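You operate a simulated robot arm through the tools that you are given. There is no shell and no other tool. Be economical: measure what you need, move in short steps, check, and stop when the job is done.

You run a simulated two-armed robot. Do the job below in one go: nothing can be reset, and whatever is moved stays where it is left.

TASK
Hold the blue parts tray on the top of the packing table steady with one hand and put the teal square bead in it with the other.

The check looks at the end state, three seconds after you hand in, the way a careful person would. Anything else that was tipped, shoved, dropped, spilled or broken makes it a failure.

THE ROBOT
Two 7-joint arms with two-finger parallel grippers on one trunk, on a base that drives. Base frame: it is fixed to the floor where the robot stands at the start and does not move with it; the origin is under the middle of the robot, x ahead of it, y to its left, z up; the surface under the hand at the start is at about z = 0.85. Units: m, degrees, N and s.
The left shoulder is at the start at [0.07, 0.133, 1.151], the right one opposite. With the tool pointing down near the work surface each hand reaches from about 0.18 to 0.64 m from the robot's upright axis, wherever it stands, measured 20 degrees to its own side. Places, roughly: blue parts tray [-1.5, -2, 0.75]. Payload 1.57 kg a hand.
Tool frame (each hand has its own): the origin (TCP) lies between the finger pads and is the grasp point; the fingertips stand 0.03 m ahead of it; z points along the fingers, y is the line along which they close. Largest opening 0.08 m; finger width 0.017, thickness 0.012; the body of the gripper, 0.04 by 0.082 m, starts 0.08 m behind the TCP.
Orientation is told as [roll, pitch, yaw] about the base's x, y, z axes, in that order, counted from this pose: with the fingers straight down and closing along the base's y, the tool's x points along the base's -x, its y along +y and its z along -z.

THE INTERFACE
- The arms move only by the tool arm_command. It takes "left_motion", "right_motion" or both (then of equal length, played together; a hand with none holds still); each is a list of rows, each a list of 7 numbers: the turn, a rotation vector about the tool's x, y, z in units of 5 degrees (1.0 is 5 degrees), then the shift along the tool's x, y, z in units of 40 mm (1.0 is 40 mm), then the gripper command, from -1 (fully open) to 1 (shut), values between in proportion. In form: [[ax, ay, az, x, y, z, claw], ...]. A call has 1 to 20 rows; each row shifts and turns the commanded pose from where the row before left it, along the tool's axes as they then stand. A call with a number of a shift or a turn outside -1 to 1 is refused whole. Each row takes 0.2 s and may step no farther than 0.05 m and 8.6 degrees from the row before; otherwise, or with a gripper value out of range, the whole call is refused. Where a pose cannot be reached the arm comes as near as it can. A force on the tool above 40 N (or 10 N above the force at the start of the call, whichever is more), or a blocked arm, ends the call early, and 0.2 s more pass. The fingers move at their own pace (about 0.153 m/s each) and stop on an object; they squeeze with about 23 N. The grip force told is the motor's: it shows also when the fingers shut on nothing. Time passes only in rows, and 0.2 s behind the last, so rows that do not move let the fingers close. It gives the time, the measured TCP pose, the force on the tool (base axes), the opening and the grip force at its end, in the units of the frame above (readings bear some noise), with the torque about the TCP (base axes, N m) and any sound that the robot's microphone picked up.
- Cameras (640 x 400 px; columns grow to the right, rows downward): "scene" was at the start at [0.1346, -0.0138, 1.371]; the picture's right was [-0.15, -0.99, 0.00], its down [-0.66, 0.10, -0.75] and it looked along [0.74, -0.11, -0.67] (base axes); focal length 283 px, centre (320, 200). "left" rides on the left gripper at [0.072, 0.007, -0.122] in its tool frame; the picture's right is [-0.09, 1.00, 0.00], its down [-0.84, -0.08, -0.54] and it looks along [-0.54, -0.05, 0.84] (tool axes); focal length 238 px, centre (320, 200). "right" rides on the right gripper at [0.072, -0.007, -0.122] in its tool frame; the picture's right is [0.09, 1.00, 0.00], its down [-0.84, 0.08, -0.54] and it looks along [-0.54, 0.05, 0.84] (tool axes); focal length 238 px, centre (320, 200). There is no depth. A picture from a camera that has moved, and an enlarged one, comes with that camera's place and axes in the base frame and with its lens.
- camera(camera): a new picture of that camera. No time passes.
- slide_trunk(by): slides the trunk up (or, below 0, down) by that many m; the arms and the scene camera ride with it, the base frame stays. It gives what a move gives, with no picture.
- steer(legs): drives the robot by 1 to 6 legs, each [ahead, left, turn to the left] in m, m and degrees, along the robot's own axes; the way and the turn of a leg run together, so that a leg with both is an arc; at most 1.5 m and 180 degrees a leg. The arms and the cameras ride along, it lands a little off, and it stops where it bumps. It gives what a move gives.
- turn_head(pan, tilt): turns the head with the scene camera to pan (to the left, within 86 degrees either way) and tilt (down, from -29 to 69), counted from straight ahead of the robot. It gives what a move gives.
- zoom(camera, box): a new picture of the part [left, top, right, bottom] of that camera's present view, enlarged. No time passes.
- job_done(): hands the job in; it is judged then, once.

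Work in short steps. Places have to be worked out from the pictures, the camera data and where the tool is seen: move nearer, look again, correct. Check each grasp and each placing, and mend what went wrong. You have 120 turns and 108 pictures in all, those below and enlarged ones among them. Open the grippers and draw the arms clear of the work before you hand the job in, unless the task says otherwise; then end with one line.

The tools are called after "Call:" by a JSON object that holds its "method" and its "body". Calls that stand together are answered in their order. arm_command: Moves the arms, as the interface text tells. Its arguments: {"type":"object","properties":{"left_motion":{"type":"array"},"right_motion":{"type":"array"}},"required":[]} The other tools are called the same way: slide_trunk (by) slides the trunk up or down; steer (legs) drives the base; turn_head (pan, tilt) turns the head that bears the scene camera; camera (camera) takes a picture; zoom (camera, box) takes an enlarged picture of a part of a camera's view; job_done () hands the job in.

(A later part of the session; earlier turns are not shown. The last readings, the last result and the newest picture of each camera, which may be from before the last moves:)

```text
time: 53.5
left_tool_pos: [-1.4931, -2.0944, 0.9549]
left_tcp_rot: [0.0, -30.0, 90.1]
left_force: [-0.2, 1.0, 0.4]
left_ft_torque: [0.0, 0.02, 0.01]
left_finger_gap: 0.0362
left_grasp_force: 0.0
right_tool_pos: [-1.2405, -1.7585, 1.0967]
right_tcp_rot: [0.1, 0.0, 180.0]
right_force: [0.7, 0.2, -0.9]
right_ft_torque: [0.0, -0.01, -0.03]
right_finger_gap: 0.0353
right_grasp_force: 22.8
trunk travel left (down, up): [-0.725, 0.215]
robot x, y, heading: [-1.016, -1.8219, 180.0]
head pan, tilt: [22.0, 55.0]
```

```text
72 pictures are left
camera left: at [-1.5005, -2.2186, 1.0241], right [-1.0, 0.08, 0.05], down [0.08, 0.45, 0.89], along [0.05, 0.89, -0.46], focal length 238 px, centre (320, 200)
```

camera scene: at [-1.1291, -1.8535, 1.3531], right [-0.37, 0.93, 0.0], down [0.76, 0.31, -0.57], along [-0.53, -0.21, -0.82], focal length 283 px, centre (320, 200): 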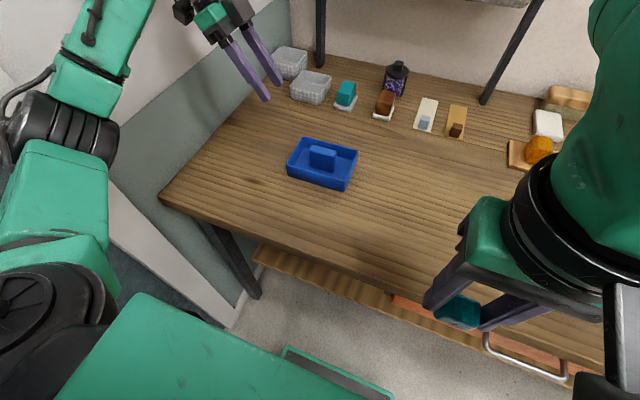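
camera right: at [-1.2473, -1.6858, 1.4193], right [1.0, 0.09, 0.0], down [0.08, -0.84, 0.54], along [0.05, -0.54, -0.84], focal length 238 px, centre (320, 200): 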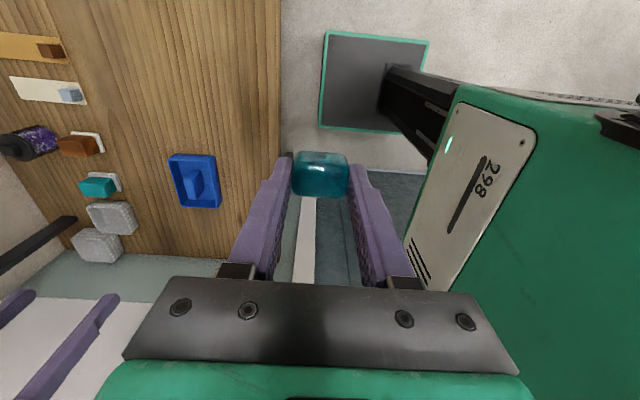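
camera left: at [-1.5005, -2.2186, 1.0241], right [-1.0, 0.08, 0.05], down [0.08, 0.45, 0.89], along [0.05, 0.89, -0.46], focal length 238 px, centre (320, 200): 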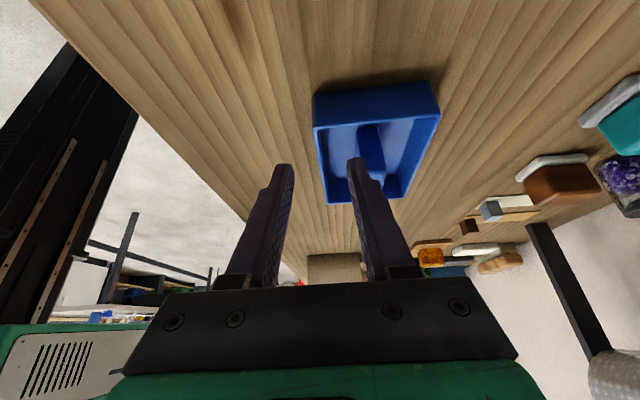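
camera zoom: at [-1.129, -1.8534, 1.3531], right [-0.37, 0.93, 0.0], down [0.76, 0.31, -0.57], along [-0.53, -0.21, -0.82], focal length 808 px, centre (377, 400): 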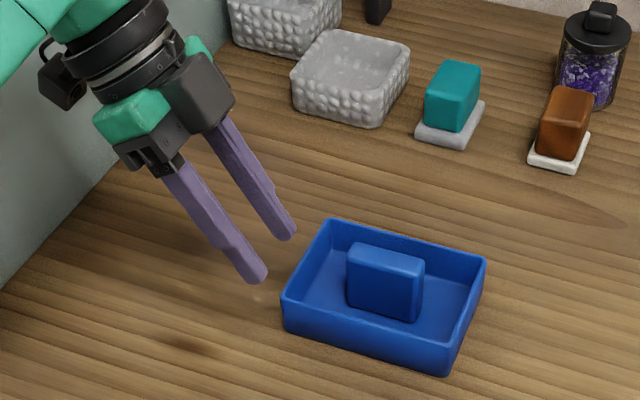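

The near wall lines up between the fingers. I'll advance 45 mm along the tool axis and check.

Call:
{"method": "arm_command", "body": {"left_motion": [[0, 0, 0, 0.03, 0.035, 0.56, 0.1], [0, 0, 0, 0, 0, 0.56, 0.1], [0, 0, 0, 0, 0, 0, 0.1]]}}

Call:
{"method": "zoom", "body": {"camera": "scene", "box": [250, 110, 370, 195]}}

Call:
{"method": "zoom", "body": {"camera": "left", "box": [240, 70, 440, 220]}}

```text
time: 54.3
left_tool_pos: [-1.4995, -2.0754, 0.9173]
left_tcp_rot: [0.1, -30.0, 90.0]
left_force: [0.0, 0.0, 0.3]
left_ft_torque: [-0.05, -0.01, -0.02]
left_finger_gap: 0.0361
left_grasp_force: 0.0
right_tool_pos: [-1.2404, -1.7585, 1.0969]
right_tcp_rot: [0.1, -0.1, 180.1]
right_force: [0.0, -0.3, -0.2]
right_ft_torque: [0.02, 0.01, -0.01]
right_finger_gap: 0.0349
right_grasp_force: 22.9
trunk travel left (down, up): [-0.725, 0.215]
robot x, y, heading: [-1.0119, -1.8242, 179.7]
head pan, tilt: [22.0, 55.0]
```

```text
4.71 times, centred on (310, 152) of scene
camera zoom: at [-1.129, -1.8537, 1.3531], right [-0.37, 0.93, 0.0], down [0.76, 0.31, -0.57], along [-0.53, -0.21, -0.82], focal length 1330 px, centre (367, 424)
```

zoom: 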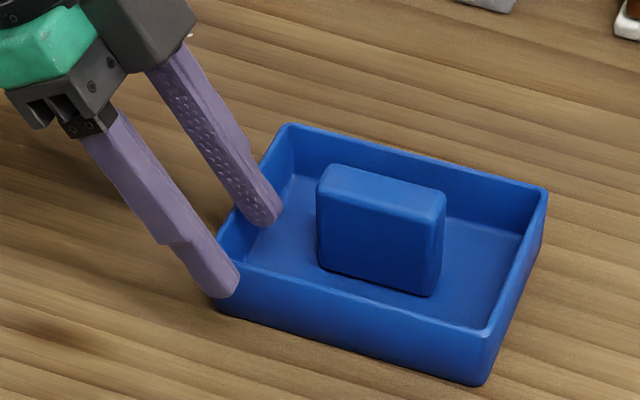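

```text
2.67 times, centred on (340, 145) of left
camera zoom: at [-1.5045, -2.1987, 0.9856], right [-1.0, 0.08, 0.05], down [0.08, 0.45, 0.89], along [0.05, 0.89, -0.46], focal length 636 px, centre (267, 347)
```

zoom: 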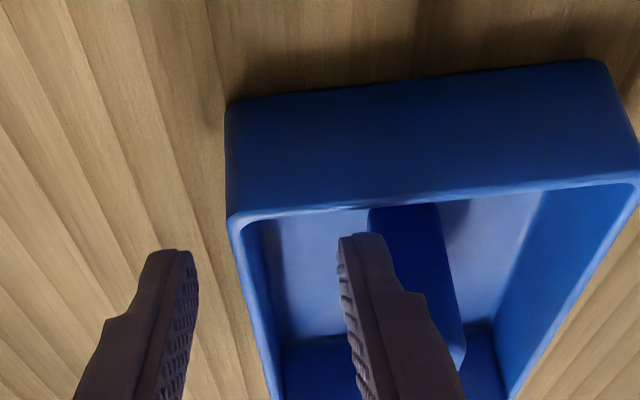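

It's well aligned, with the wall about 4–5 mm nearer the outer finger. I'll shift +x by 4.5 mm and advance 18 mm more.

Call:
{"method": "arm_command", "body": {"left_motion": [[0, 0, 0, 0, -0.11, 0, 0.1], [0, 0, 0, -0.02, 0, 0.46, 0.1], [0, 0, 0, 0, 0, 0, 0.1]]}}

Call:
{"method": "zoom", "body": {"camera": "scene", "box": [250, 110, 370, 195]}}

Call:
{"method": "zoom", "body": {"camera": "left", "box": [240, 70, 440, 220]}}

```text
time: 55.1
left_tool_pos: [-1.4924, -2.0641, 0.8989]
left_tcp_rot: [0.0, -30.1, 89.9]
left_force: [-0.5, 0.8, 0.5]
left_ft_torque: [0.0, 0.0, -0.01]
left_finger_gap: 0.0358
left_grasp_force: 0.0
right_tool_pos: [-1.2405, -1.7581, 1.0969]
right_tcp_rot: [0.0, 0.0, 180.0]
right_force: [-0.2, 0.3, -0.5]
right_ft_torque: [0.01, -0.01, -0.01]
right_finger_gap: 0.0351
right_grasp_force: 23.6
trunk travel left (down, up): [-0.725, 0.215]
robot x, y, heading: [-1.0161, -1.8269, 180.1]
head pan, tilt: [22.0, 55.0]
```

```text
4.71 times, centred on (310, 152) of scene
camera zoom: at [-1.1292, -1.8536, 1.353], right [-0.37, 0.93, 0.0], down [0.76, 0.31, -0.57], along [-0.53, -0.21, -0.82], focal length 1330 px, centre (367, 424)
```

zoom: 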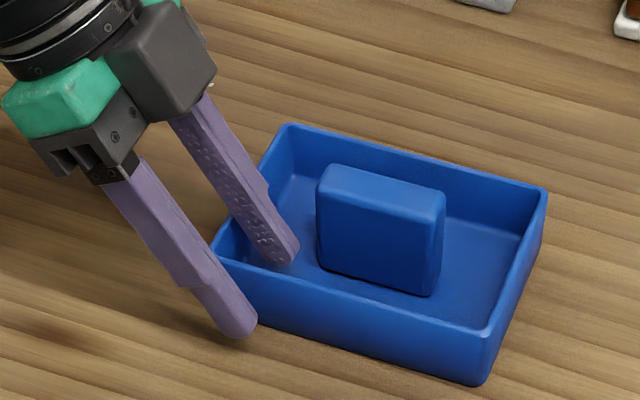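

```text
2.67 times, centred on (340, 145) of left
camera zoom: at [-1.4987, -2.1882, 0.9683], right [-1.0, 0.08, 0.05], down [0.08, 0.45, 0.89], along [0.05, 0.89, -0.46], focal length 636 px, centre (267, 347)
```

zoom: 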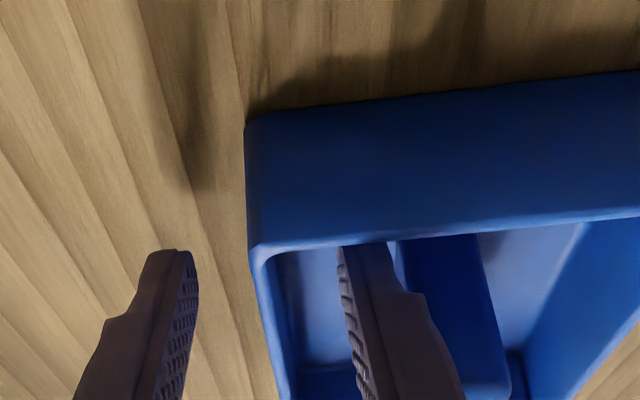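

The wall is centred between the fingers, one inside and one outside. I'll close the left hand gently.

Call:
{"method": "arm_command", "body": {"left_motion": [[0, 0, 0, 0, 0, 0, 0.4], [0, 0, 0, 0, 0, 0, 0.7], [0, 0, 0, 0, 0, 0, 0.9], [0, 0, 0, 0, 0, 0, 1], [0, 0, 0, 0, 0, 0, 1]]}}

Call:
{"method": "zoom", "body": {"camera": "scene", "box": [250, 110, 370, 195]}}

```text
time: 56.3
left_tool_pos: [-1.493, -2.0641, 0.899]
left_tcp_rot: [-0.1, -30.0, 90.0]
left_force: [0.6, -0.7, -0.8]
left_ft_torque: [0.02, -0.05, -0.05]
left_finger_gap: 0.0036
left_grasp_force: 23.5
right_tool_pos: [-1.2405, -1.7601, 1.0961]
right_tcp_rot: [0.0, 0.0, 180.1]
right_force: [0.5, 0.2, -1.0]
right_ft_torque: [0.01, 0.0, -0.02]
right_finger_gap: 0.0349
right_grasp_force: 22.6
trunk travel left (down, up): [-0.725, 0.215]
robot x, y, heading: [-1.0127, -1.8272, 179.9]
head pan, tilt: [22.0, 55.0]
```

```text
4.71 times, centred on (310, 152) of scene
camera zoom: at [-1.1292, -1.8535, 1.353], right [-0.37, 0.93, 0.0], down [0.76, 0.31, -0.57], along [-0.53, -0.21, -0.82], focal length 1330 px, centre (367, 424)
```

zoom: 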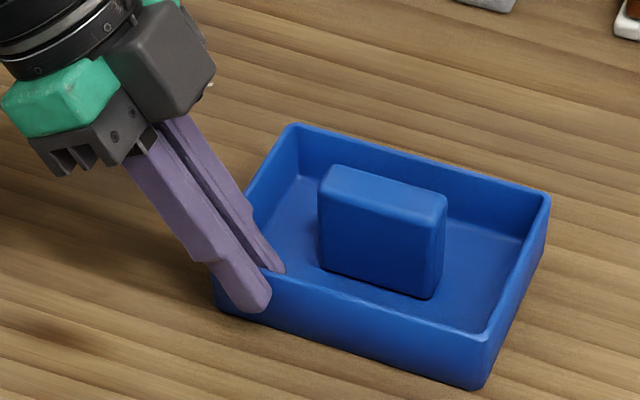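

The wall is pinched (3.6 mm gap) and the tray barely shifted. I'll bring the bead above the near pocket, hovering at z = 1.02.

Call:
{"method": "arm_command", "body": {"right_motion": [[0, 0, 0, -0.765, 0.648, 0.212, 1], [0, 0, 0, -0.765, 0.648, 0.212, 1], [0, 0, 0, -0.765, 0.648, 0.212, 1], [0, 0, 0, -0.765, 0.648, 0.212, 1], [0, 0, 0, -0.765, 0.648, 0.212, 1], [0, 0, 0, -0.765, 0.648, 0.212, 1], [0, 0, 0, -0.765, 0.648, 0.212, 1]]}}

Call:
{"method": "camera", "body": {"camera": "scene"}}

Call:
{"method": "camera", "body": {"camera": "right"}}

```text
time: 57.9
left_tool_pos: [-1.492, -2.0641, 0.8991]
left_tcp_rot: [0.0, -30.0, 89.8]
left_force: [-0.1, -0.2, 0.4]
left_ft_torque: [-0.13, 0.01, -0.04]
left_finger_gap: 0.0037
left_grasp_force: 22.9
right_tool_pos: [-1.4537, -1.9398, 1.0411]
right_tcp_rot: [-0.1, -0.2, -180.0]
right_force: [0.0, 0.2, 0.3]
right_ft_torque: [0.04, -0.01, -0.03]
right_finger_gap: 0.0351
right_grasp_force: 23.4
trunk travel left (down, up): [-0.725, 0.215]
robot x, y, heading: [-1.0167, -1.8265, 179.9]
head pan, tilt: [22.0, 55.0]
```

```text
66 pictures are left
camera scene: at [-1.1291, -1.8549, 1.353], right [-0.37, 0.93, 0.0], down [0.76, 0.31, -0.57], along [-0.53, -0.21, -0.82], focal length 283 px, centre (320, 200)
```

scene: 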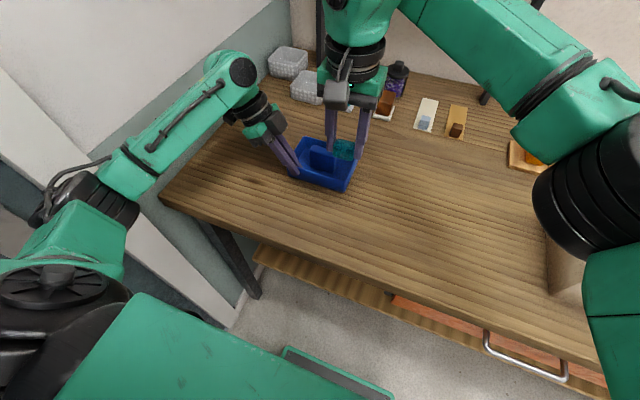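

```text
65 pictures are left
camera right: at [-1.3818, -1.9335, 1.1634], right [0.09, -1.0, 0.0], down [-0.84, -0.08, 0.54], along [-0.54, -0.05, -0.84], focal length 238 px, centre (320, 200)
```

right: 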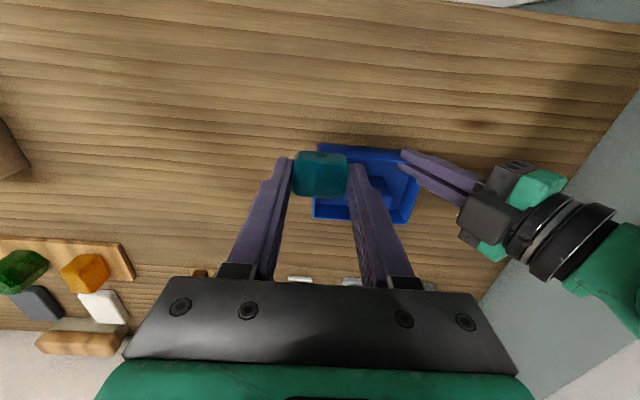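

The arms clear each other. I'll continue to directly above the pocket.

Call:
{"method": "arm_command", "body": {"right_motion": [[0, 0, 0, -0.517, 0.433, 0.25, 1], [0, 0, 0, -0.517, 0.433, 0.25, 1], [0, 0, 0, -0.517, 0.433, 0.25, 1], [0, 0, 0, 0, 0, 0, 1]]}}

Call:
{"method": "camera", "body": {"camera": "right"}}

Call:
{"method": "camera", "body": {"camera": "scene"}}

```text
time: 58.9
left_tool_pos: [-1.4932, -2.0652, 0.9]
left_tcp_rot: [0.0, -30.0, 90.0]
left_force: [-0.2, -0.1, 0.8]
left_ft_torque: [0.1, -0.05, -0.02]
left_finger_gap: 0.0035
left_grasp_force: 23.6
right_tool_pos: [-1.4873, -1.9619, 1.0169]
right_tcp_rot: [-0.2, 0.3, -179.7]
right_force: [-0.3, -0.2, -0.1]
right_ft_torque: [0.02, 0.01, 0.04]
right_finger_gap: 0.0352
right_grasp_force: 23.0
right hand out of reach, approached as far as the arm can: row 2, 3
trunk travel left (down, up): [-0.725, 0.215]
robot x, y, heading: [-1.0138, -1.8262, 180.2]
head pan, tilt: [22.0, 55.0]
```

```text
64 pictures are left
camera right: at [-1.4158, -1.9546, 1.1396], right [0.1, -1.0, 0.0], down [-0.84, -0.08, 0.54], along [-0.54, -0.05, -0.84], focal length 238 px, centre (320, 200)
```

right: 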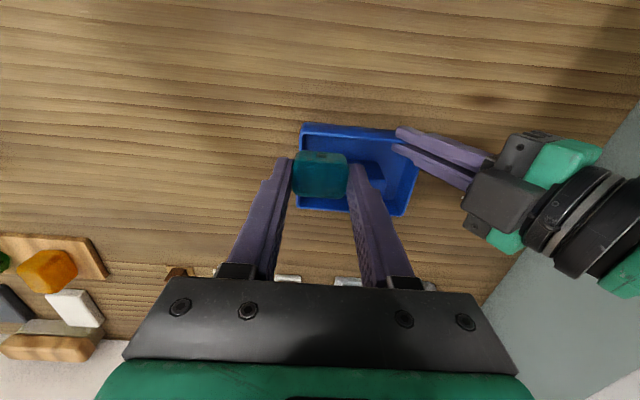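

```text
63 pictures are left
camera scene: at [-1.1291, -1.8537, 1.353], right [-0.37, 0.93, 0.0], down [0.76, 0.31, -0.57], along [-0.53, -0.21, -0.82], focal length 283 px, centre (320, 200)
```

scene: 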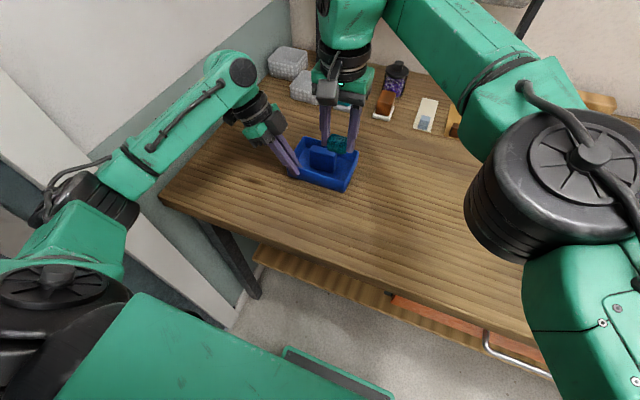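

The right arm hits its reach limit 3 cm short at this height. Wrists lower down usually reach farther, so I'll descend to z of about 0.955 and try the sideways move again there.

Call:
{"method": "arm_command", "body": {"right_motion": [[0, 0, 0, 0.1, -0.1, 0.8, 1], [0, 0, 0, 0, 0, 0.75, 1], [0, 0, 0, -0.3, 0.3, 0, 1], [0, 0, 0, -0.3, 0.3, 0, 1], [0, 0, 0, -0.2, 0.25, 0, 1], [0, 0, 0, 0, 0, 0, 1]]}}

Call:
{"method": "camera", "body": {"camera": "right"}}

Call:
{"method": "camera", "body": {"camera": "scene"}}

```text
time: 60.3
left_tool_pos: [-1.4928, -2.0637, 0.898]
left_tcp_rot: [0.0, -30.1, 90.0]
left_force: [-0.4, 0.3, 0.4]
left_ft_torque: [-0.07, -0.02, -0.02]
left_finger_gap: 0.0035
left_grasp_force: 23.3
right_tool_pos: [-1.4922, -1.9691, 0.9502]
right_tcp_rot: [0.1, -0.1, 180.1]
right_force: [-0.5, -0.7, -0.9]
right_ft_torque: [0.02, 0.01, 0.01]
right_finger_gap: 0.0351
right_grasp_force: 23.0
right hand out of reach, approached as far as the arm can: row 3, 4, 5
trunk travel left (down, up): [-0.725, 0.215]
robot x, y, heading: [-1.0145, -1.8244, 180.0]
head pan, tilt: [22.0, 55.0]
```

```text
62 pictures are left
camera right: at [-1.419, -1.96, 1.0729], right [0.09, -1.0, 0.0], down [-0.84, -0.08, 0.54], along [-0.54, -0.05, -0.84], focal length 238 px, centre (320, 200)
```

right: 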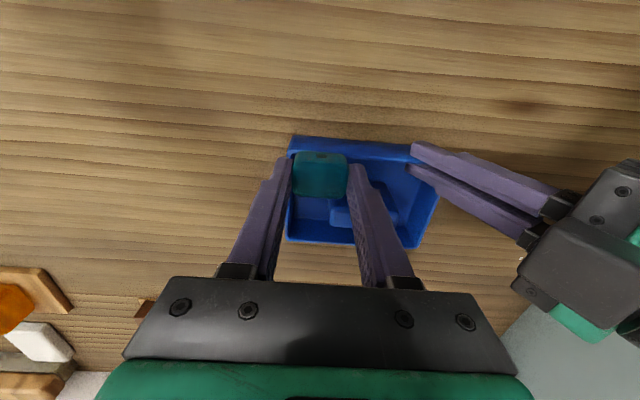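

```text
61 pictures are left
camera scene: at [-1.1292, -1.8535, 1.353], right [-0.37, 0.93, 0.0], down [0.76, 0.31, -0.57], along [-0.53, -0.21, -0.82], focal length 283 px, centre (320, 200)
```

scene: 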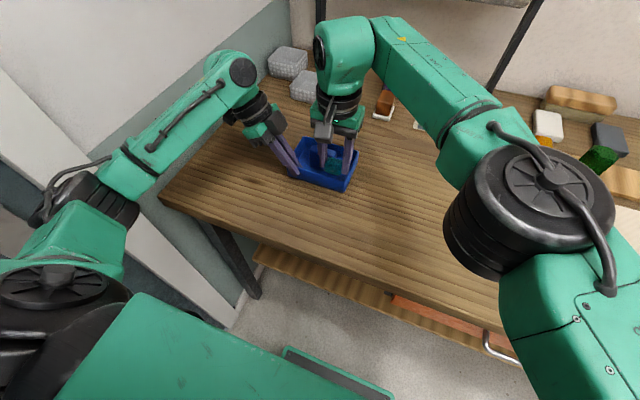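

The elbow isn't stretched, so this is a posture limit caused by reaching inward. I'll retract both hands (releasing the tray), turn the base 20° left so the tray lies straight ahead, and redo the approach. The right hand goes first.

Call:
{"method": "arm_command", "body": {"right_motion": [[0, 0, 0, 0, 0, -0.8, 1], [0, 0, 0, 0, 0, -0.8, 1], [0, 0, 0, 0.1, -0.1, -0.8, 1], [0, 0, 0, 0.7, -0.9, 0, 1], [0, 0, 0, 0.7, -0.9, 0, 1], [0, 0, 0, 0.7, -0.9, 0, 1], [0, 0, 0, 0.7, -0.9, 0, 1], [0, 0, 0, 0.5, -0.9, 0, 1]]}}

Call:
{"method": "arm_command", "body": {"left_motion": [[0, 0, 0, 0, 0, 0, 0.7], [0, 0, 0, 0, 0, 0, 0.1], [0, 0, 0, 0, 0, 0, 0.1], [0, 0, 0, 0, 0, -0.5, 0.1], [0, 0, 0, 0, 0, -0.8, 0.1], [0, 0, 0, 0, 0, -0.8, 0.1], [0, 0, 0, -0.75, 0, -0.05, 0.1], [0, 0, 0, -0.75, 0, -0.05, 0.1], [0, 0, 0, -0.75, 0, -0.05, 0.1], [0, 0, 0, -0.75, 0, -0.05, 0.1], [0, 0, 0, -0.75, 0, -0.05, 0.1], [0, 0, 0, -0.75, 0, -0.05, 0.1]]}}

Call:
{"method": "camera", "body": {"camera": "scene"}}

```text
time: 62.1
left_tool_pos: [-1.4916, -2.0636, 0.8997]
left_tcp_rot: [0.0, -29.9, 90.0]
left_force: [0.6, 0.0, -0.5]
left_ft_torque: [0.05, 0.02, -0.06]
left_finger_gap: 0.0034
left_grasp_force: 22.8
right_tool_pos: [-1.3532, -1.7756, 1.0495]
right_tcp_rot: [0.1, -0.1, 179.9]
right_force: [0.1, 0.3, -0.4]
right_ft_torque: [-0.01, 0.01, 0.01]
right_finger_gap: 0.0348
right_grasp_force: 23.2
right hand out of reach, approached as far as the arm can: row 3
trunk travel left (down, up): [-0.725, 0.215]
robot x, y, heading: [-1.0134, -1.8273, 179.9]
head pan, tilt: [22.0, 55.0]
```

```text
time: 64.7
left_tool_pos: [-1.4893, -1.9552, 1.0715]
left_tcp_rot: [0.0, -29.9, 90.0]
left_force: [-0.7, 0.2, 0.7]
left_ft_torque: [-0.02, -0.03, -0.03]
left_finger_gap: 0.0361
left_grasp_force: 0.1
right_tool_pos: [-1.3555, -1.7784, 1.0492]
right_tcp_rot: [0.1, 0.0, 180.0]
right_force: [0.3, 0.1, -1.1]
right_ft_torque: [-0.02, 0.01, 0.0]
right_finger_gap: 0.035
right_grasp_force: 22.9
trunk travel left (down, up): [-0.725, 0.215]
robot x, y, heading: [-1.0163, -1.8263, 180.0]
head pan, tilt: [22.0, 55.0]
```

```text
60 pictures are left
camera scene: at [-1.1293, -1.8523, 1.353], right [-0.37, 0.93, 0.0], down [0.76, 0.31, -0.57], along [-0.53, -0.22, -0.82], focal length 283 px, centre (320, 200)
```

scene: 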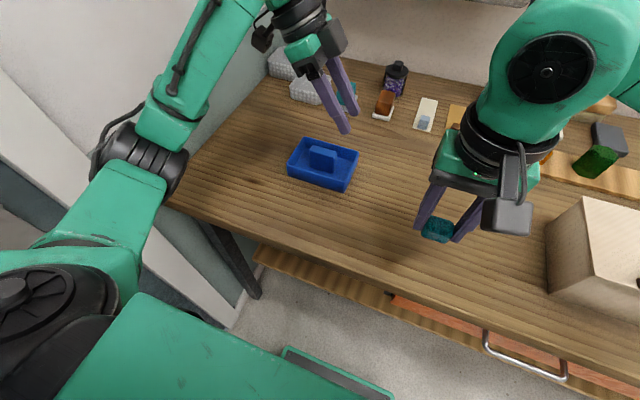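

The tray stayed in place when released. I'll raise the trunk for safety, turn 20° left, and look.

Call:
{"method": "slide_trunk", "body": {"by": 0.2}}

Call:
{"method": "steer", "body": {"legs": [[0, 0, 20]]}}

Call:
{"method": "turn_head", "body": {"pan": 0, "tilt": 52}}

Call:
{"method": "camera", "body": {"camera": "scene"}}

```text
time: 66.9
left_tool_pos: [-1.4891, -1.9571, 1.2712]
left_tcp_rot: [0.0, -30.0, 90.1]
left_force: [0.0, 0.4, 0.0]
left_ft_torque: [-0.01, 0.03, 0.02]
left_finger_gap: 0.036
left_grasp_force: 0.0
right_tool_pos: [-1.3544, -1.7786, 1.2512]
right_tcp_rot: [0.0, 0.0, 179.9]
right_force: [-0.2, -0.1, -1.2]
right_ft_torque: [0.01, 0.0, -0.01]
right_finger_gap: 0.0351
right_grasp_force: 23.4
trunk travel left (down, up): [-0.925, 0.015]
robot x, y, heading: [-1.0154, -1.8253, 179.8]
head pan, tilt: [22.0, 55.0]
```

```text
time: 68.4
left_tool_pos: [-1.4151, -2.1133, 1.2713]
left_tcp_rot: [0.1, -29.9, 110.4]
left_force: [0.2, 0.8, 0.2]
left_ft_torque: [-0.01, -0.03, 0.02]
left_finger_gap: 0.0359
left_grasp_force: 0.0
right_tool_pos: [-1.3495, -1.8996, 1.2517]
right_tcp_rot: [0.2, 0.0, -159.5]
right_force: [0.3, -0.2, 0.7]
right_ft_torque: [0.0, 0.02, -0.03]
right_finger_gap: 0.0348
right_grasp_force: 22.5
trunk travel left (down, up): [-0.925, 0.015]
robot x, y, heading: [-1.0115, -1.8237, -159.4]
head pan, tilt: [22.0, 55.0]
```

```text
time: 69.3
left_tool_pos: [-1.4125, -2.1148, 1.2711]
left_tcp_rot: [0.0, -29.9, 110.5]
left_force: [-0.1, 0.1, 0.5]
left_ft_torque: [0.01, 0.03, 0.0]
left_finger_gap: 0.0361
left_grasp_force: 0.1
right_tool_pos: [-1.3486, -1.901, 1.2502]
right_tcp_rot: [0.1, 0.0, -159.4]
right_force: [0.1, 0.0, -0.9]
right_ft_torque: [0.03, 0.01, 0.0]
right_finger_gap: 0.035
right_grasp_force: 23.5
trunk travel left (down, up): [-0.925, 0.015]
robot x, y, heading: [-1.0159, -1.8236, -159.5]
head pan, tilt: [0.0, 52.0]
```

```text
59 pictures are left
camera scene: at [-1.1294, -1.8708, 1.5569], right [-0.35, 0.94, 0.0], down [0.74, 0.28, -0.62], along [-0.58, -0.22, -0.79], focal length 283 px, centre (320, 200)
```

scene: 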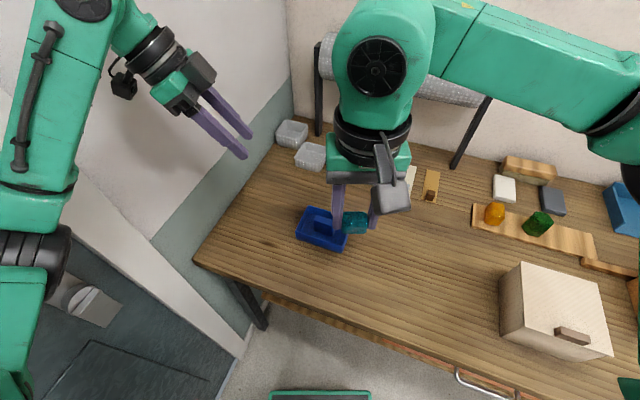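

No bumps. I'll rotate both hands back to the tray's axes and test the right hand's reach above the pocket while still high.

Call:
{"method": "arm_command", "body": {"right_motion": [[0, 0, 1, 0, 0, 0, 1], [0, 0, 1, 0, 0, 0, 1], [0, 0, 1, 0, 0, 0, 1], [0, 0, 1, 0, 0, 0, 1], [0, 0, 0.1, -0.836, 0.455, 0, 1], [0, 0, 0, -0.836, 0.455, 0, 1], [0, 0, 0, -0.836, 0.455, 0, 1], [0, 0, 0, -0.836, 0.455, 0, 1], [0, 0, 0, -0.836, 0.455, 0, 1], [0, 0, 0, 0, 0, 0, 1]], "left_motion": [[0.513, 0, 0.888, 0, 0, 0, 0.1], [0.513, 0, 0.888, 0, 0, 0, 0.1], [0.513, 0, 0.888, 0, 0, 0, 0.1], [0.513, 0, 0.888, 0, 0, 0, 0.1], [0, 0, 0, 0, 0, 0, 0.1], [0, 0, 0, 0, 0, 0, 0.1], [0, 0, 0, 0, 0, 0, 0.1], [0, 0, 0, 0, 0, 0, 0.1], [0, 0, 0, 0, 0, 0, 0.1], [0, 0, 0, 0, 0, 0, 0.1]]}}

Call:
{"method": "camera", "body": {"camera": "scene"}}

```text
time: 71.5
left_tool_pos: [-1.4138, -2.115, 1.2728]
left_tcp_rot: [0.0, -30.1, 90.0]
left_force: [0.3, -0.2, 0.0]
left_ft_torque: [0.01, -0.02, 0.03]
left_finger_gap: 0.0363
left_grasp_force: 0.0
right_tool_pos: [-1.5172, -1.9926, 1.252]
right_tcp_rot: [0.0, -0.1, -179.9]
right_force: [-0.3, 0.1, -0.4]
right_ft_torque: [-0.02, 0.03, 0.01]
right_finger_gap: 0.0353
right_grasp_force: 22.6
trunk travel left (down, up): [-0.925, 0.015]
robot x, y, heading: [-1.0111, -1.8274, -159.6]
head pan, tilt: [0.0, 52.0]
```

```text
58 pictures are left
camera scene: at [-1.1293, -1.8704, 1.5569], right [-0.35, 0.94, 0.0], down [0.74, 0.28, -0.62], along [-0.58, -0.22, -0.79], focal length 283 px, centre (320, 200)
```

scene: 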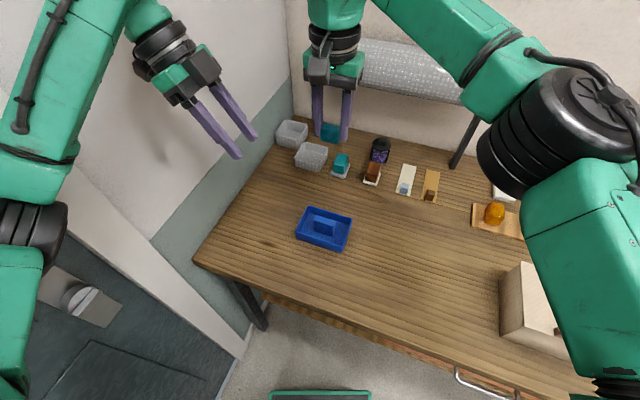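

The right hand now reaches the pocket location. I'll shift it aside to the right, lower the trunk, and re-measure the tray.

Call:
{"method": "arm_command", "body": {"right_motion": [[0, 0, 0, 0, -0.8, 0, 1], [0, 0, 0, 0, -0.8, 0, 1], [0, 0, 0, 0, -0.8, 0, 1], [0, 0, 0, 0, -0.8, 0, 1]]}}

Call:
{"method": "slide_trunk", "body": {"by": -0.2}}

Call:
{"method": "camera", "body": {"camera": "scene"}}

Call:
{"method": "camera", "body": {"camera": "left"}}

```text
time: 72.5
left_tool_pos: [-1.4146, -2.1134, 1.2724]
left_tcp_rot: [0.0, -29.9, 90.0]
left_force: [0.4, 0.8, 0.4]
left_ft_torque: [-0.03, -0.03, 0.02]
left_finger_gap: 0.0364
left_grasp_force: 0.1
right_tool_pos: [-1.519, -1.862, 1.2504]
right_tcp_rot: [0.0, 0.1, -180.0]
right_force: [0.6, 0.1, -1.1]
right_ft_torque: [-0.01, -0.01, -0.02]
right_finger_gap: 0.0355
right_grasp_force: 22.7
trunk travel left (down, up): [-0.925, 0.015]
robot x, y, heading: [-1.014, -1.8243, -159.7]
head pan, tilt: [0.0, 52.0]
```

```text
time: 74.6
left_tool_pos: [-1.4147, -2.1155, 1.0723]
left_tcp_rot: [0.0, -30.1, 90.0]
left_force: [-0.2, 0.6, 0.2]
left_ft_torque: [-0.03, 0.0, 0.03]
left_finger_gap: 0.036
left_grasp_force: 0.1
right_tool_pos: [-1.5197, -1.8645, 1.0508]
right_tcp_rot: [0.1, 0.0, 180.0]
right_force: [-0.3, -0.1, -0.6]
right_ft_torque: [0.0, -0.03, 0.0]
right_finger_gap: 0.0352
right_grasp_force: 22.6
trunk travel left (down, up): [-0.725, 0.215]
robot x, y, heading: [-1.0133, -1.8281, -159.8]
head pan, tilt: [0.0, 52.0]
```

```text
57 pictures are left
camera scene: at [-1.1296, -1.8704, 1.3569], right [-0.35, 0.94, 0.0], down [0.74, 0.28, -0.62], along [-0.58, -0.22, -0.79], focal length 283 px, centre (320, 200)
```

scene: 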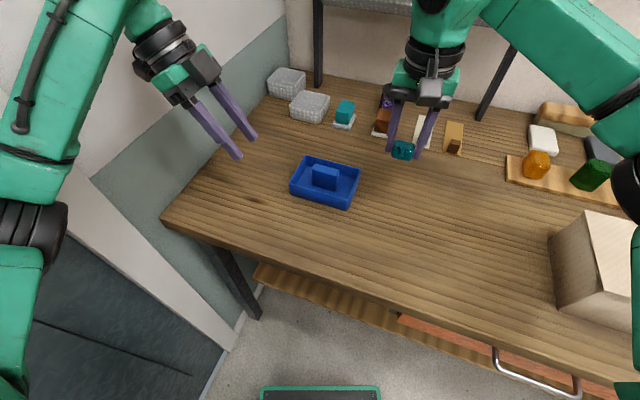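

```text
56 pictures are left
camera left: at [-1.4204, -2.2389, 1.1416], right [-1.0, 0.08, 0.05], down [0.08, 0.45, 0.89], along [0.05, 0.89, -0.46], focal length 238 px, centre (320, 200)
```

left: 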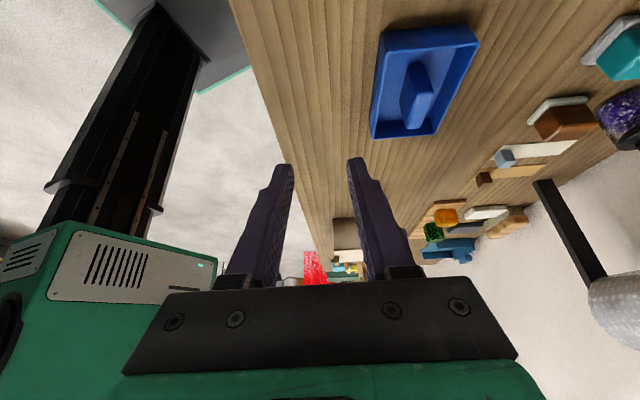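

Re-measuring the tray with zooms.

Call:
{"method": "zoom", "body": {"camera": "scene", "box": [276, 145, 372, 215]}}

Call:
{"method": "zoom", "body": {"camera": "left", "box": [340, 0, 500, 150]}}

```text
5.71 times, centred on (324, 180) of scene
camera zoom: at [-1.1296, -1.8704, 1.3569], right [-0.35, 0.94, 0.0], down [0.74, 0.28, -0.62], along [-0.58, -0.22, -0.79], focal length 1615 px, centre (297, 314)
```

zoom: 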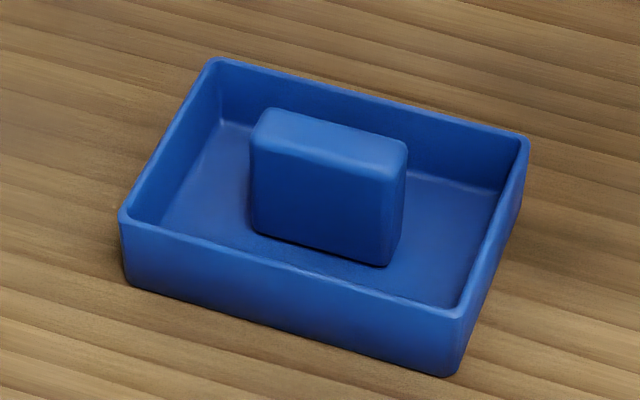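

```text
2.67 times, centred on (420, 75) of left
camera zoom: at [-1.4204, -2.2389, 1.1416], right [-1.0, 0.08, 0.05], down [0.08, 0.45, 0.89], along [0.05, 0.89, -0.46], focal length 636 px, centre (53, 533)
```

zoom: 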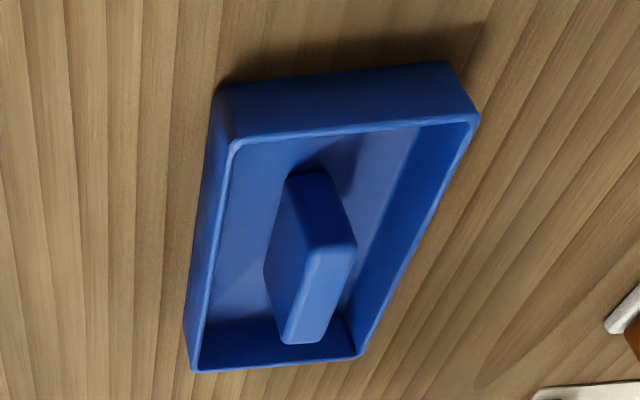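

The tray measures the same: near wall at x of about -1.494, y from -2.078 to -1.942. The left hand goes back to its pre-grasp.

Call:
{"method": "arm_command", "body": {"left_motion": [[0, 0, 0, 0.266, 0.499, 0.705, 0.1], [0, 0, 0, 0.266, 0.499, 0.705, 0.1], [0, 0, 0, 0.266, 0.499, 0.705, 0.1], [0, 0, 0, 0.266, 0.499, 0.705, 0.1], [0, 0, 0, 0, 0, 0, 0.1]]}}

Call:
{"method": "zoom", "body": {"camera": "left", "box": [240, 50, 440, 200]}}

```text
time: 75.8
left_tool_pos: [-1.497, -2.0958, 0.9539]
left_tcp_rot: [0.2, -30.0, 89.9]
left_force: [-0.3, -0.3, -0.6]
left_ft_torque: [-0.01, 0.0, -0.04]
left_finger_gap: 0.0359
left_grasp_force: 0.1
right_tool_pos: [-1.5195, -1.864, 1.0495]
right_tcp_rot: [-0.1, 0.0, 180.0]
right_force: [0.0, -1.1, 0.0]
right_ft_torque: [-0.01, 0.03, 0.02]
right_finger_gap: 0.035
right_grasp_force: 23.4
trunk travel left (down, up): [-0.725, 0.215]
robot x, y, heading: [-1.0164, -1.827, -159.3]
head pan, tilt: [0.0, 52.0]
```

```text
2.67 times, centred on (340, 125) of left
camera zoom: at [-1.5021, -2.2197, 1.023], right [-1.0, 0.08, 0.05], down [0.08, 0.45, 0.89], along [0.05, 0.89, -0.46], focal length 636 px, centre (267, 400)
```

zoom: 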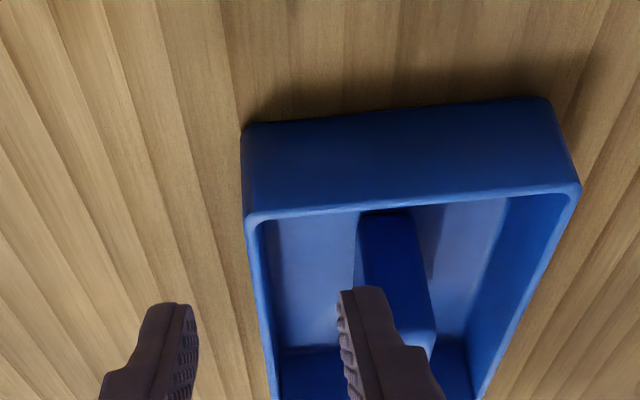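

The wall is nearly centred. I'll advance the remaining 62 mm, with a 2 mm correction.

Call:
{"method": "arm_command", "body": {"left_motion": [[0, 0, 0, 0, -0.06, 0.52, 0.1], [0, 0, 0, 0, 0, 0.52, 0.1], [0, 0, 0, 0.01, 0, 0.52, 0.1], [0, 0, 0, 0, 0, 0, 0.1]]}}

Call:
{"method": "zoom", "body": {"camera": "left", "box": [240, 70, 440, 220]}}

Call:
{"method": "zoom", "body": {"camera": "scene", "box": [250, 130, 370, 215]}}

```text
time: 76.8
left_tool_pos: [-1.4929, -2.0661, 0.8964]
left_tcp_rot: [0.1, -30.0, 89.9]
left_force: [-0.5, 0.1, -0.1]
left_ft_torque: [-0.01, 0.04, 0.03]
left_finger_gap: 0.0359
left_grasp_force: 0.1
right_tool_pos: [-1.5184, -1.8649, 1.0486]
right_tcp_rot: [0.0, 0.0, 180.0]
right_force: [-0.2, 0.7, -1.1]
right_ft_torque: [-0.01, -0.02, 0.01]
right_finger_gap: 0.035
right_grasp_force: 22.8
trunk travel left (down, up): [-0.725, 0.215]
robot x, y, heading: [-1.0181, -1.8243, -159.5]
head pan, tilt: [0.0, 52.0]
```

```text
2.67 times, centred on (340, 145) of left
camera zoom: at [-1.4986, -2.1902, 0.9665], right [-1.0, 0.08, 0.05], down [0.08, 0.45, 0.89], along [0.05, 0.89, -0.46], focal length 636 px, centre (267, 347)
```

zoom: 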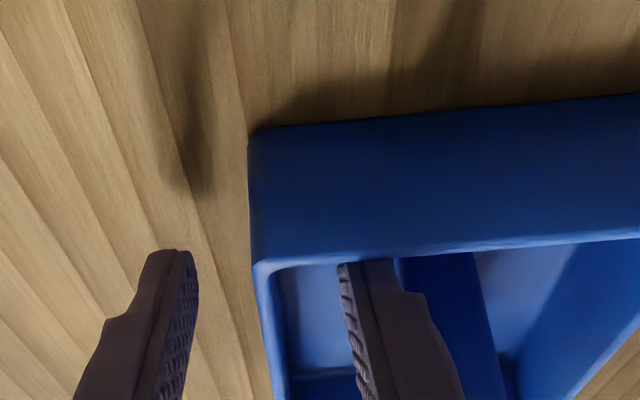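

```text
4.71 times, centred on (310, 172) of scene
camera zoom: at [-1.1297, -1.8705, 1.3569], right [-0.35, 0.94, 0.0], down [0.74, 0.28, -0.62], along [-0.58, -0.22, -0.79], focal length 1330 px, centre (367, 329)
```

zoom: 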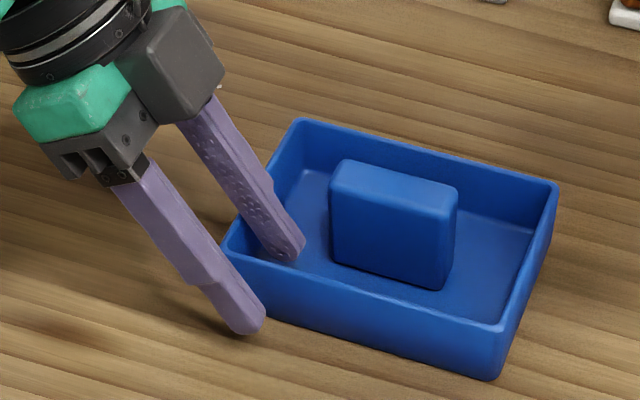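

Same good placement as before. I'll close the left hand on the wall.

Call:
{"method": "arm_command", "body": {"left_motion": [[0, 0, 0, 0, 0, 0, 0.4], [0, 0, 0, 0, 0, 0, 0.7], [0, 0, 0, 0, 0, 0, 0.9], [0, 0, 0, 0, 0, 0, 1], [0, 0, 0, 0, 0, 0, 1]]}}

Call:
{"method": "zoom", "body": {"camera": "scene", "box": [250, 130, 370, 215]}}

```text
time: 78.0
left_tool_pos: [-1.4928, -2.067, 0.8964]
left_tcp_rot: [0.0, -29.9, 90.0]
left_force: [0.7, 0.3, 1.1]
left_ft_torque: [0.0, -0.05, -0.08]
left_finger_gap: 0.0037
left_grasp_force: 22.7
right_tool_pos: [-1.5194, -1.8649, 1.0502]
right_tcp_rot: [0.0, 0.0, 180.0]
right_force: [0.4, 0.3, -1.3]
right_ft_torque: [-0.03, -0.02, 0.0]
right_finger_gap: 0.035
right_grasp_force: 23.0
trunk travel left (down, up): [-0.725, 0.215]
robot x, y, heading: [-1.0137, -1.8258, -159.8]
head pan, tilt: [0.0, 52.0]
```

```text
4.71 times, centred on (310, 172) of scene
camera zoom: at [-1.1296, -1.8704, 1.3569], right [-0.35, 0.94, 0.0], down [0.74, 0.28, -0.62], along [-0.58, -0.22, -0.79], focal length 1330 px, centre (367, 329)
```

zoom: 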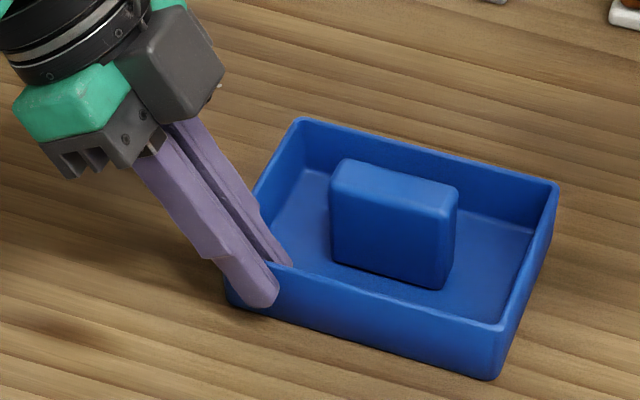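

The tray is held and unmoved. I'll bring the bead over the near pocket at z = 1.0.

Call:
{"method": "arm_command", "body": {"right_motion": [[0, 0, 0, 0.025, 0.785, 0.3125, 1], [0, 0, 0, 0.025, 0.785, 0.3125, 1], [0, 0, 0, 0.025, 0.785, 0.3125, 1], [0, 0, 0, 0.025, 0.785, 0.3125, 1], [0, 0, 0, 0, 0, 0, 1]]}}

Call:
{"method": "camera", "body": {"camera": "right"}}

Call:
{"method": "camera", "body": {"camera": "scene"}}

```text
time: 79.2
left_tool_pos: [-1.493, -2.0659, 0.8988]
left_tcp_rot: [-0.1, -30.0, 90.0]
left_force: [-0.4, -0.3, 1.8]
left_ft_torque: [0.19, -0.02, 0.02]
left_finger_gap: 0.0034
left_grasp_force: 22.8
right_tool_pos: [-1.515, -1.9879, 1.0004]
right_tcp_rot: [0.0, 0.0, 180.0]
right_force: [-0.8, -0.5, 1.0]
right_ft_torque: [-0.02, -0.02, 0.0]
right_finger_gap: 0.0349
right_grasp_force: 22.7
trunk travel left (down, up): [-0.725, 0.215]
robot x, y, heading: [-1.0153, -1.825, -159.8]
head pan, tilt: [0.0, 52.0]
```

```text
49 pictures are left
camera right: at [-1.4421, -1.98, 1.1241], right [0.09, -1.0, 0.0], down [-0.84, -0.08, 0.54], along [-0.54, -0.05, -0.84], focal length 238 px, centre (320, 200)
```

right: 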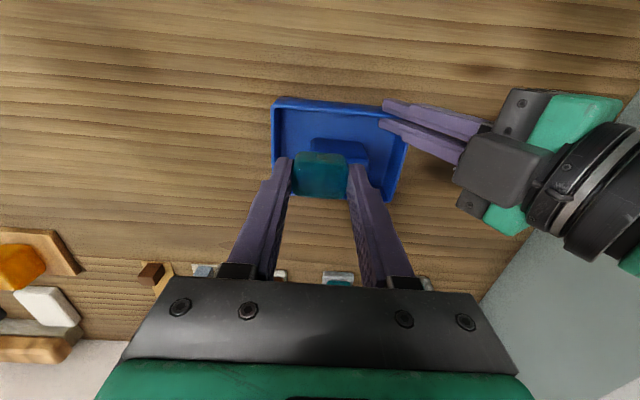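

```text
48 pictures are left
camera scene: at [-1.1297, -1.8698, 1.3569], right [-0.35, 0.94, 0.0], down [0.74, 0.28, -0.62], along [-0.58, -0.22, -0.79], focal length 283 px, centre (320, 200)
```

scene: 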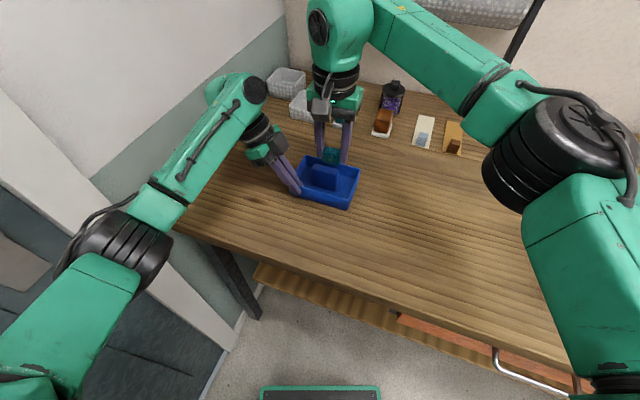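

Everything's clear. I'll descend to z = 0.935 and inspect the alignment with the pocket.

Call:
{"method": "arm_command", "body": {"right_motion": [[0, 0, 0, 0, 0.05, 0.8, 1], [0, 0, 0, 0, 0, 0.8, 1], [0, 0, 0, 0, 0, 0, 1]]}}

Call:
{"method": "zoom", "body": {"camera": "right", "box": [240, 60, 440, 220]}}

Call:
{"method": "zoom", "body": {"camera": "scene", "box": [270, 130, 390, 215]}}

Call:
{"method": "zoom", "body": {"camera": "left", "box": [240, 40, 440, 200]}}

```text
time: 80.0
left_tool_pos: [-1.4937, -2.0659, 0.898]
left_tcp_rot: [-0.1, -30.0, 90.0]
left_force: [0.5, 0.2, 0.2]
left_ft_torque: [-0.01, 0.0, -0.01]
left_finger_gap: 0.0034
left_grasp_force: 22.7
right_tool_pos: [-1.5146, -1.9903, 0.9371]
right_tcp_rot: [0.0, 0.0, 179.9]
right_force: [-0.5, 1.0, -0.9]
right_ft_torque: [-0.02, 0.02, -0.01]
right_finger_gap: 0.0349
right_grasp_force: 23.1
trunk travel left (down, up): [-0.725, 0.215]
robot x, y, heading: [-1.0143, -1.8246, -159.8]
head pan, tilt: [0.0, 52.0]
```

```text
2.50 times, centred on (340, 140) of right
camera zoom: at [-1.4426, -1.9832, 1.0607], right [0.09, -1.0, 0.0], down [-0.84, -0.08, 0.54], along [-0.54, -0.05, -0.84], focal length 596 px, centre (270, 350)
```

zoom: 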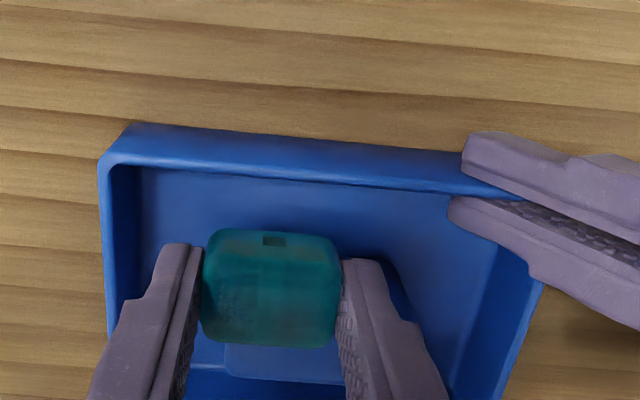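

```text
4.71 times, centred on (330, 172) of scene
camera zoom: at [-1.1296, -1.8704, 1.3569], right [-0.35, 0.94, 0.0], down [0.74, 0.28, -0.62], along [-0.58, -0.22, -0.79], focal length 1330 px, centre (273, 329)
```

zoom: 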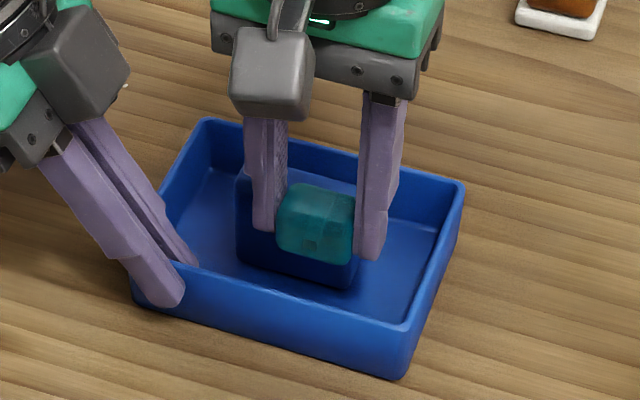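

```text
2.50 times, centred on (340, 120) of left
camera zoom: at [-1.4986, -2.1903, 0.9669], right [-1.0, 0.08, 0.05], down [0.08, 0.45, 0.89], along [0.05, 0.89, -0.46], focal length 596 px, centre (270, 400)
```

zoom: 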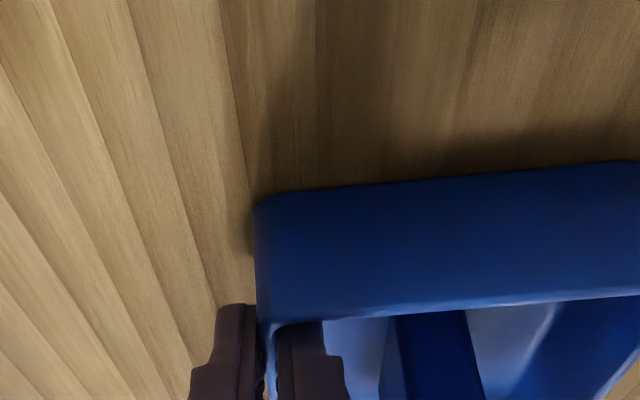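

The bead spans x from about -1.503 to -1.528, well inside the pocket (-1.496 to -1.534), and the fingers clear the right wall. I'll lower it to just above the tray floor.

Call:
{"method": "arm_command", "body": {"right_motion": [[0, 0, 0, 0, 0, 0.4, 1], [0, 0, 0, 0, 0, 0.4, 1], [0, 0, 0, 0, 0, 0.3, 1], [0, 0, 0, 0, 0, 0, 1]]}}

Call:
{"method": "zoom", "body": {"camera": "right", "box": [240, 60, 440, 220]}}

Call:
{"method": "zoom", "body": {"camera": "scene", "box": [270, 130, 390, 215]}}

```text
time: 81.0
left_tool_pos: [-1.4926, -2.0673, 0.898]
left_tcp_rot: [-0.1, -30.0, 90.0]
left_force: [-0.5, 0.1, -0.4]
left_ft_torque: [-0.03, 0.0, 0.03]
left_finger_gap: 0.0035
left_grasp_force: 23.1
right_tool_pos: [-1.5161, -1.9891, 0.891]
right_tcp_rot: [-0.1, -0.1, 180.0]
right_force: [0.4, -0.2, -1.1]
right_ft_torque: [-0.02, 0.0, 0.0]
right_finger_gap: 0.0352
right_grasp_force: 22.8
trunk travel left (down, up): [-0.725, 0.215]
robot x, y, heading: [-1.0122, -1.8238, -159.6]
head pan, tilt: [0.0, 52.0]
```

```text
2.50 times, centred on (340, 140) of right
camera zoom: at [-1.4436, -1.9829, 1.0144], right [0.09, -1.0, 0.0], down [-0.84, -0.08, 0.54], along [-0.54, -0.05, -0.84], focal length 596 px, centre (270, 350)
```

zoom: 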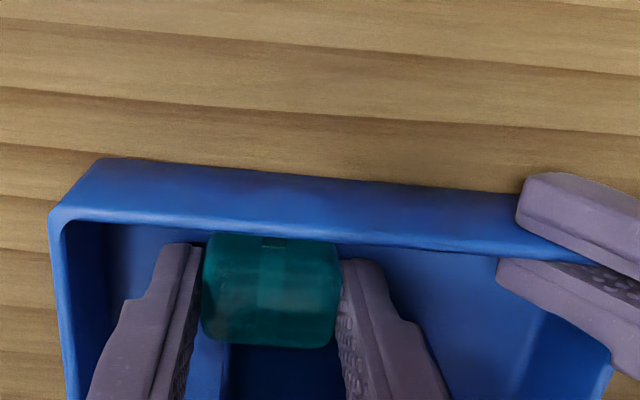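

```text
4.71 times, centred on (330, 172) of scene
camera zoom: at [-1.1296, -1.8704, 1.3569], right [-0.35, 0.94, 0.0], down [0.74, 0.28, -0.62], along [-0.58, -0.22, -0.79], focal length 1330 px, centre (273, 329)
```

zoom: 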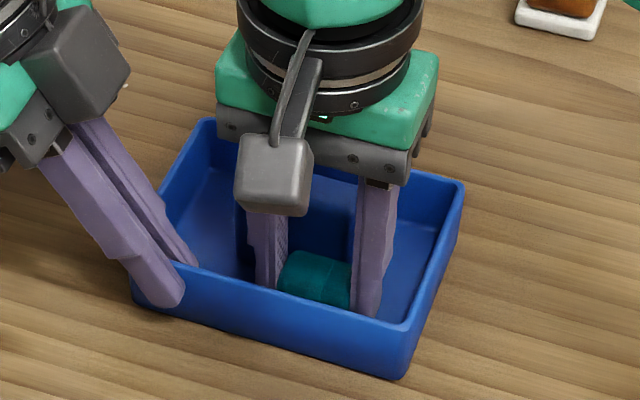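

The bead is inside the pocket, free of the walls. I'll lower 3 mm, open just wide enough to release, then rise straight up.

Call:
{"method": "arm_command", "body": {"right_motion": [[0, 0, 0, 0, 0, 0.08, 1], [0, 0, 0, 0, 0, 0, 0.0], [0, 0, 0, 0, 0, 0, -0.2], [0, 0, 0, 0, 0, 0, -0.2], [0, 0, 0, 0, 0, 0, -0.2]]}}

Call:
{"method": "zoom", "body": {"camera": "right", "box": [240, 60, 440, 220]}}

```text
time: 82.2
left_tool_pos: [-1.4923, -2.0662, 0.897]
left_tcp_rot: [-0.1, -30.0, 90.0]
left_force: [-0.6, 1.3, 0.0]
left_ft_torque: [0.01, 0.02, 0.01]
left_finger_gap: 0.0037
left_grasp_force: 22.6
right_tool_pos: [-1.5161, -1.9903, 0.8883]
right_tcp_rot: [0.0, 0.0, 180.0]
right_force: [0.2, 0.5, -0.1]
right_ft_torque: [0.04, 0.03, -0.02]
right_finger_gap: 0.0478
right_grasp_force: 0.0
trunk travel left (down, up): [-0.725, 0.215]
robot x, y, heading: [-1.0143, -1.8273, -159.6]
head pan, tilt: [0.0, 52.0]
```

```text
2.50 times, centred on (340, 140) of right
camera zoom: at [-1.4433, -1.9833, 1.0121], right [0.09, -1.0, 0.0], down [-0.84, -0.08, 0.54], along [-0.54, -0.05, -0.84], focal length 596 px, centre (270, 350)
```

zoom: 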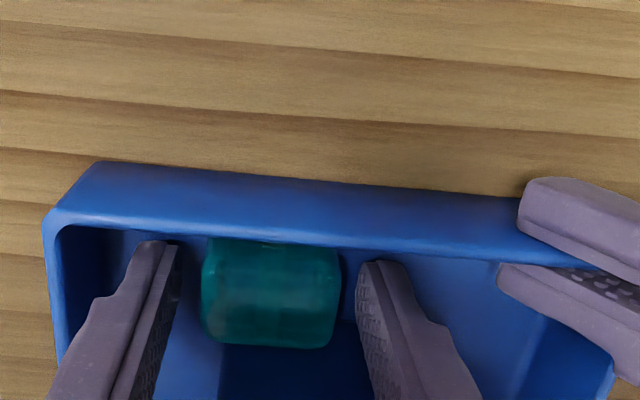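

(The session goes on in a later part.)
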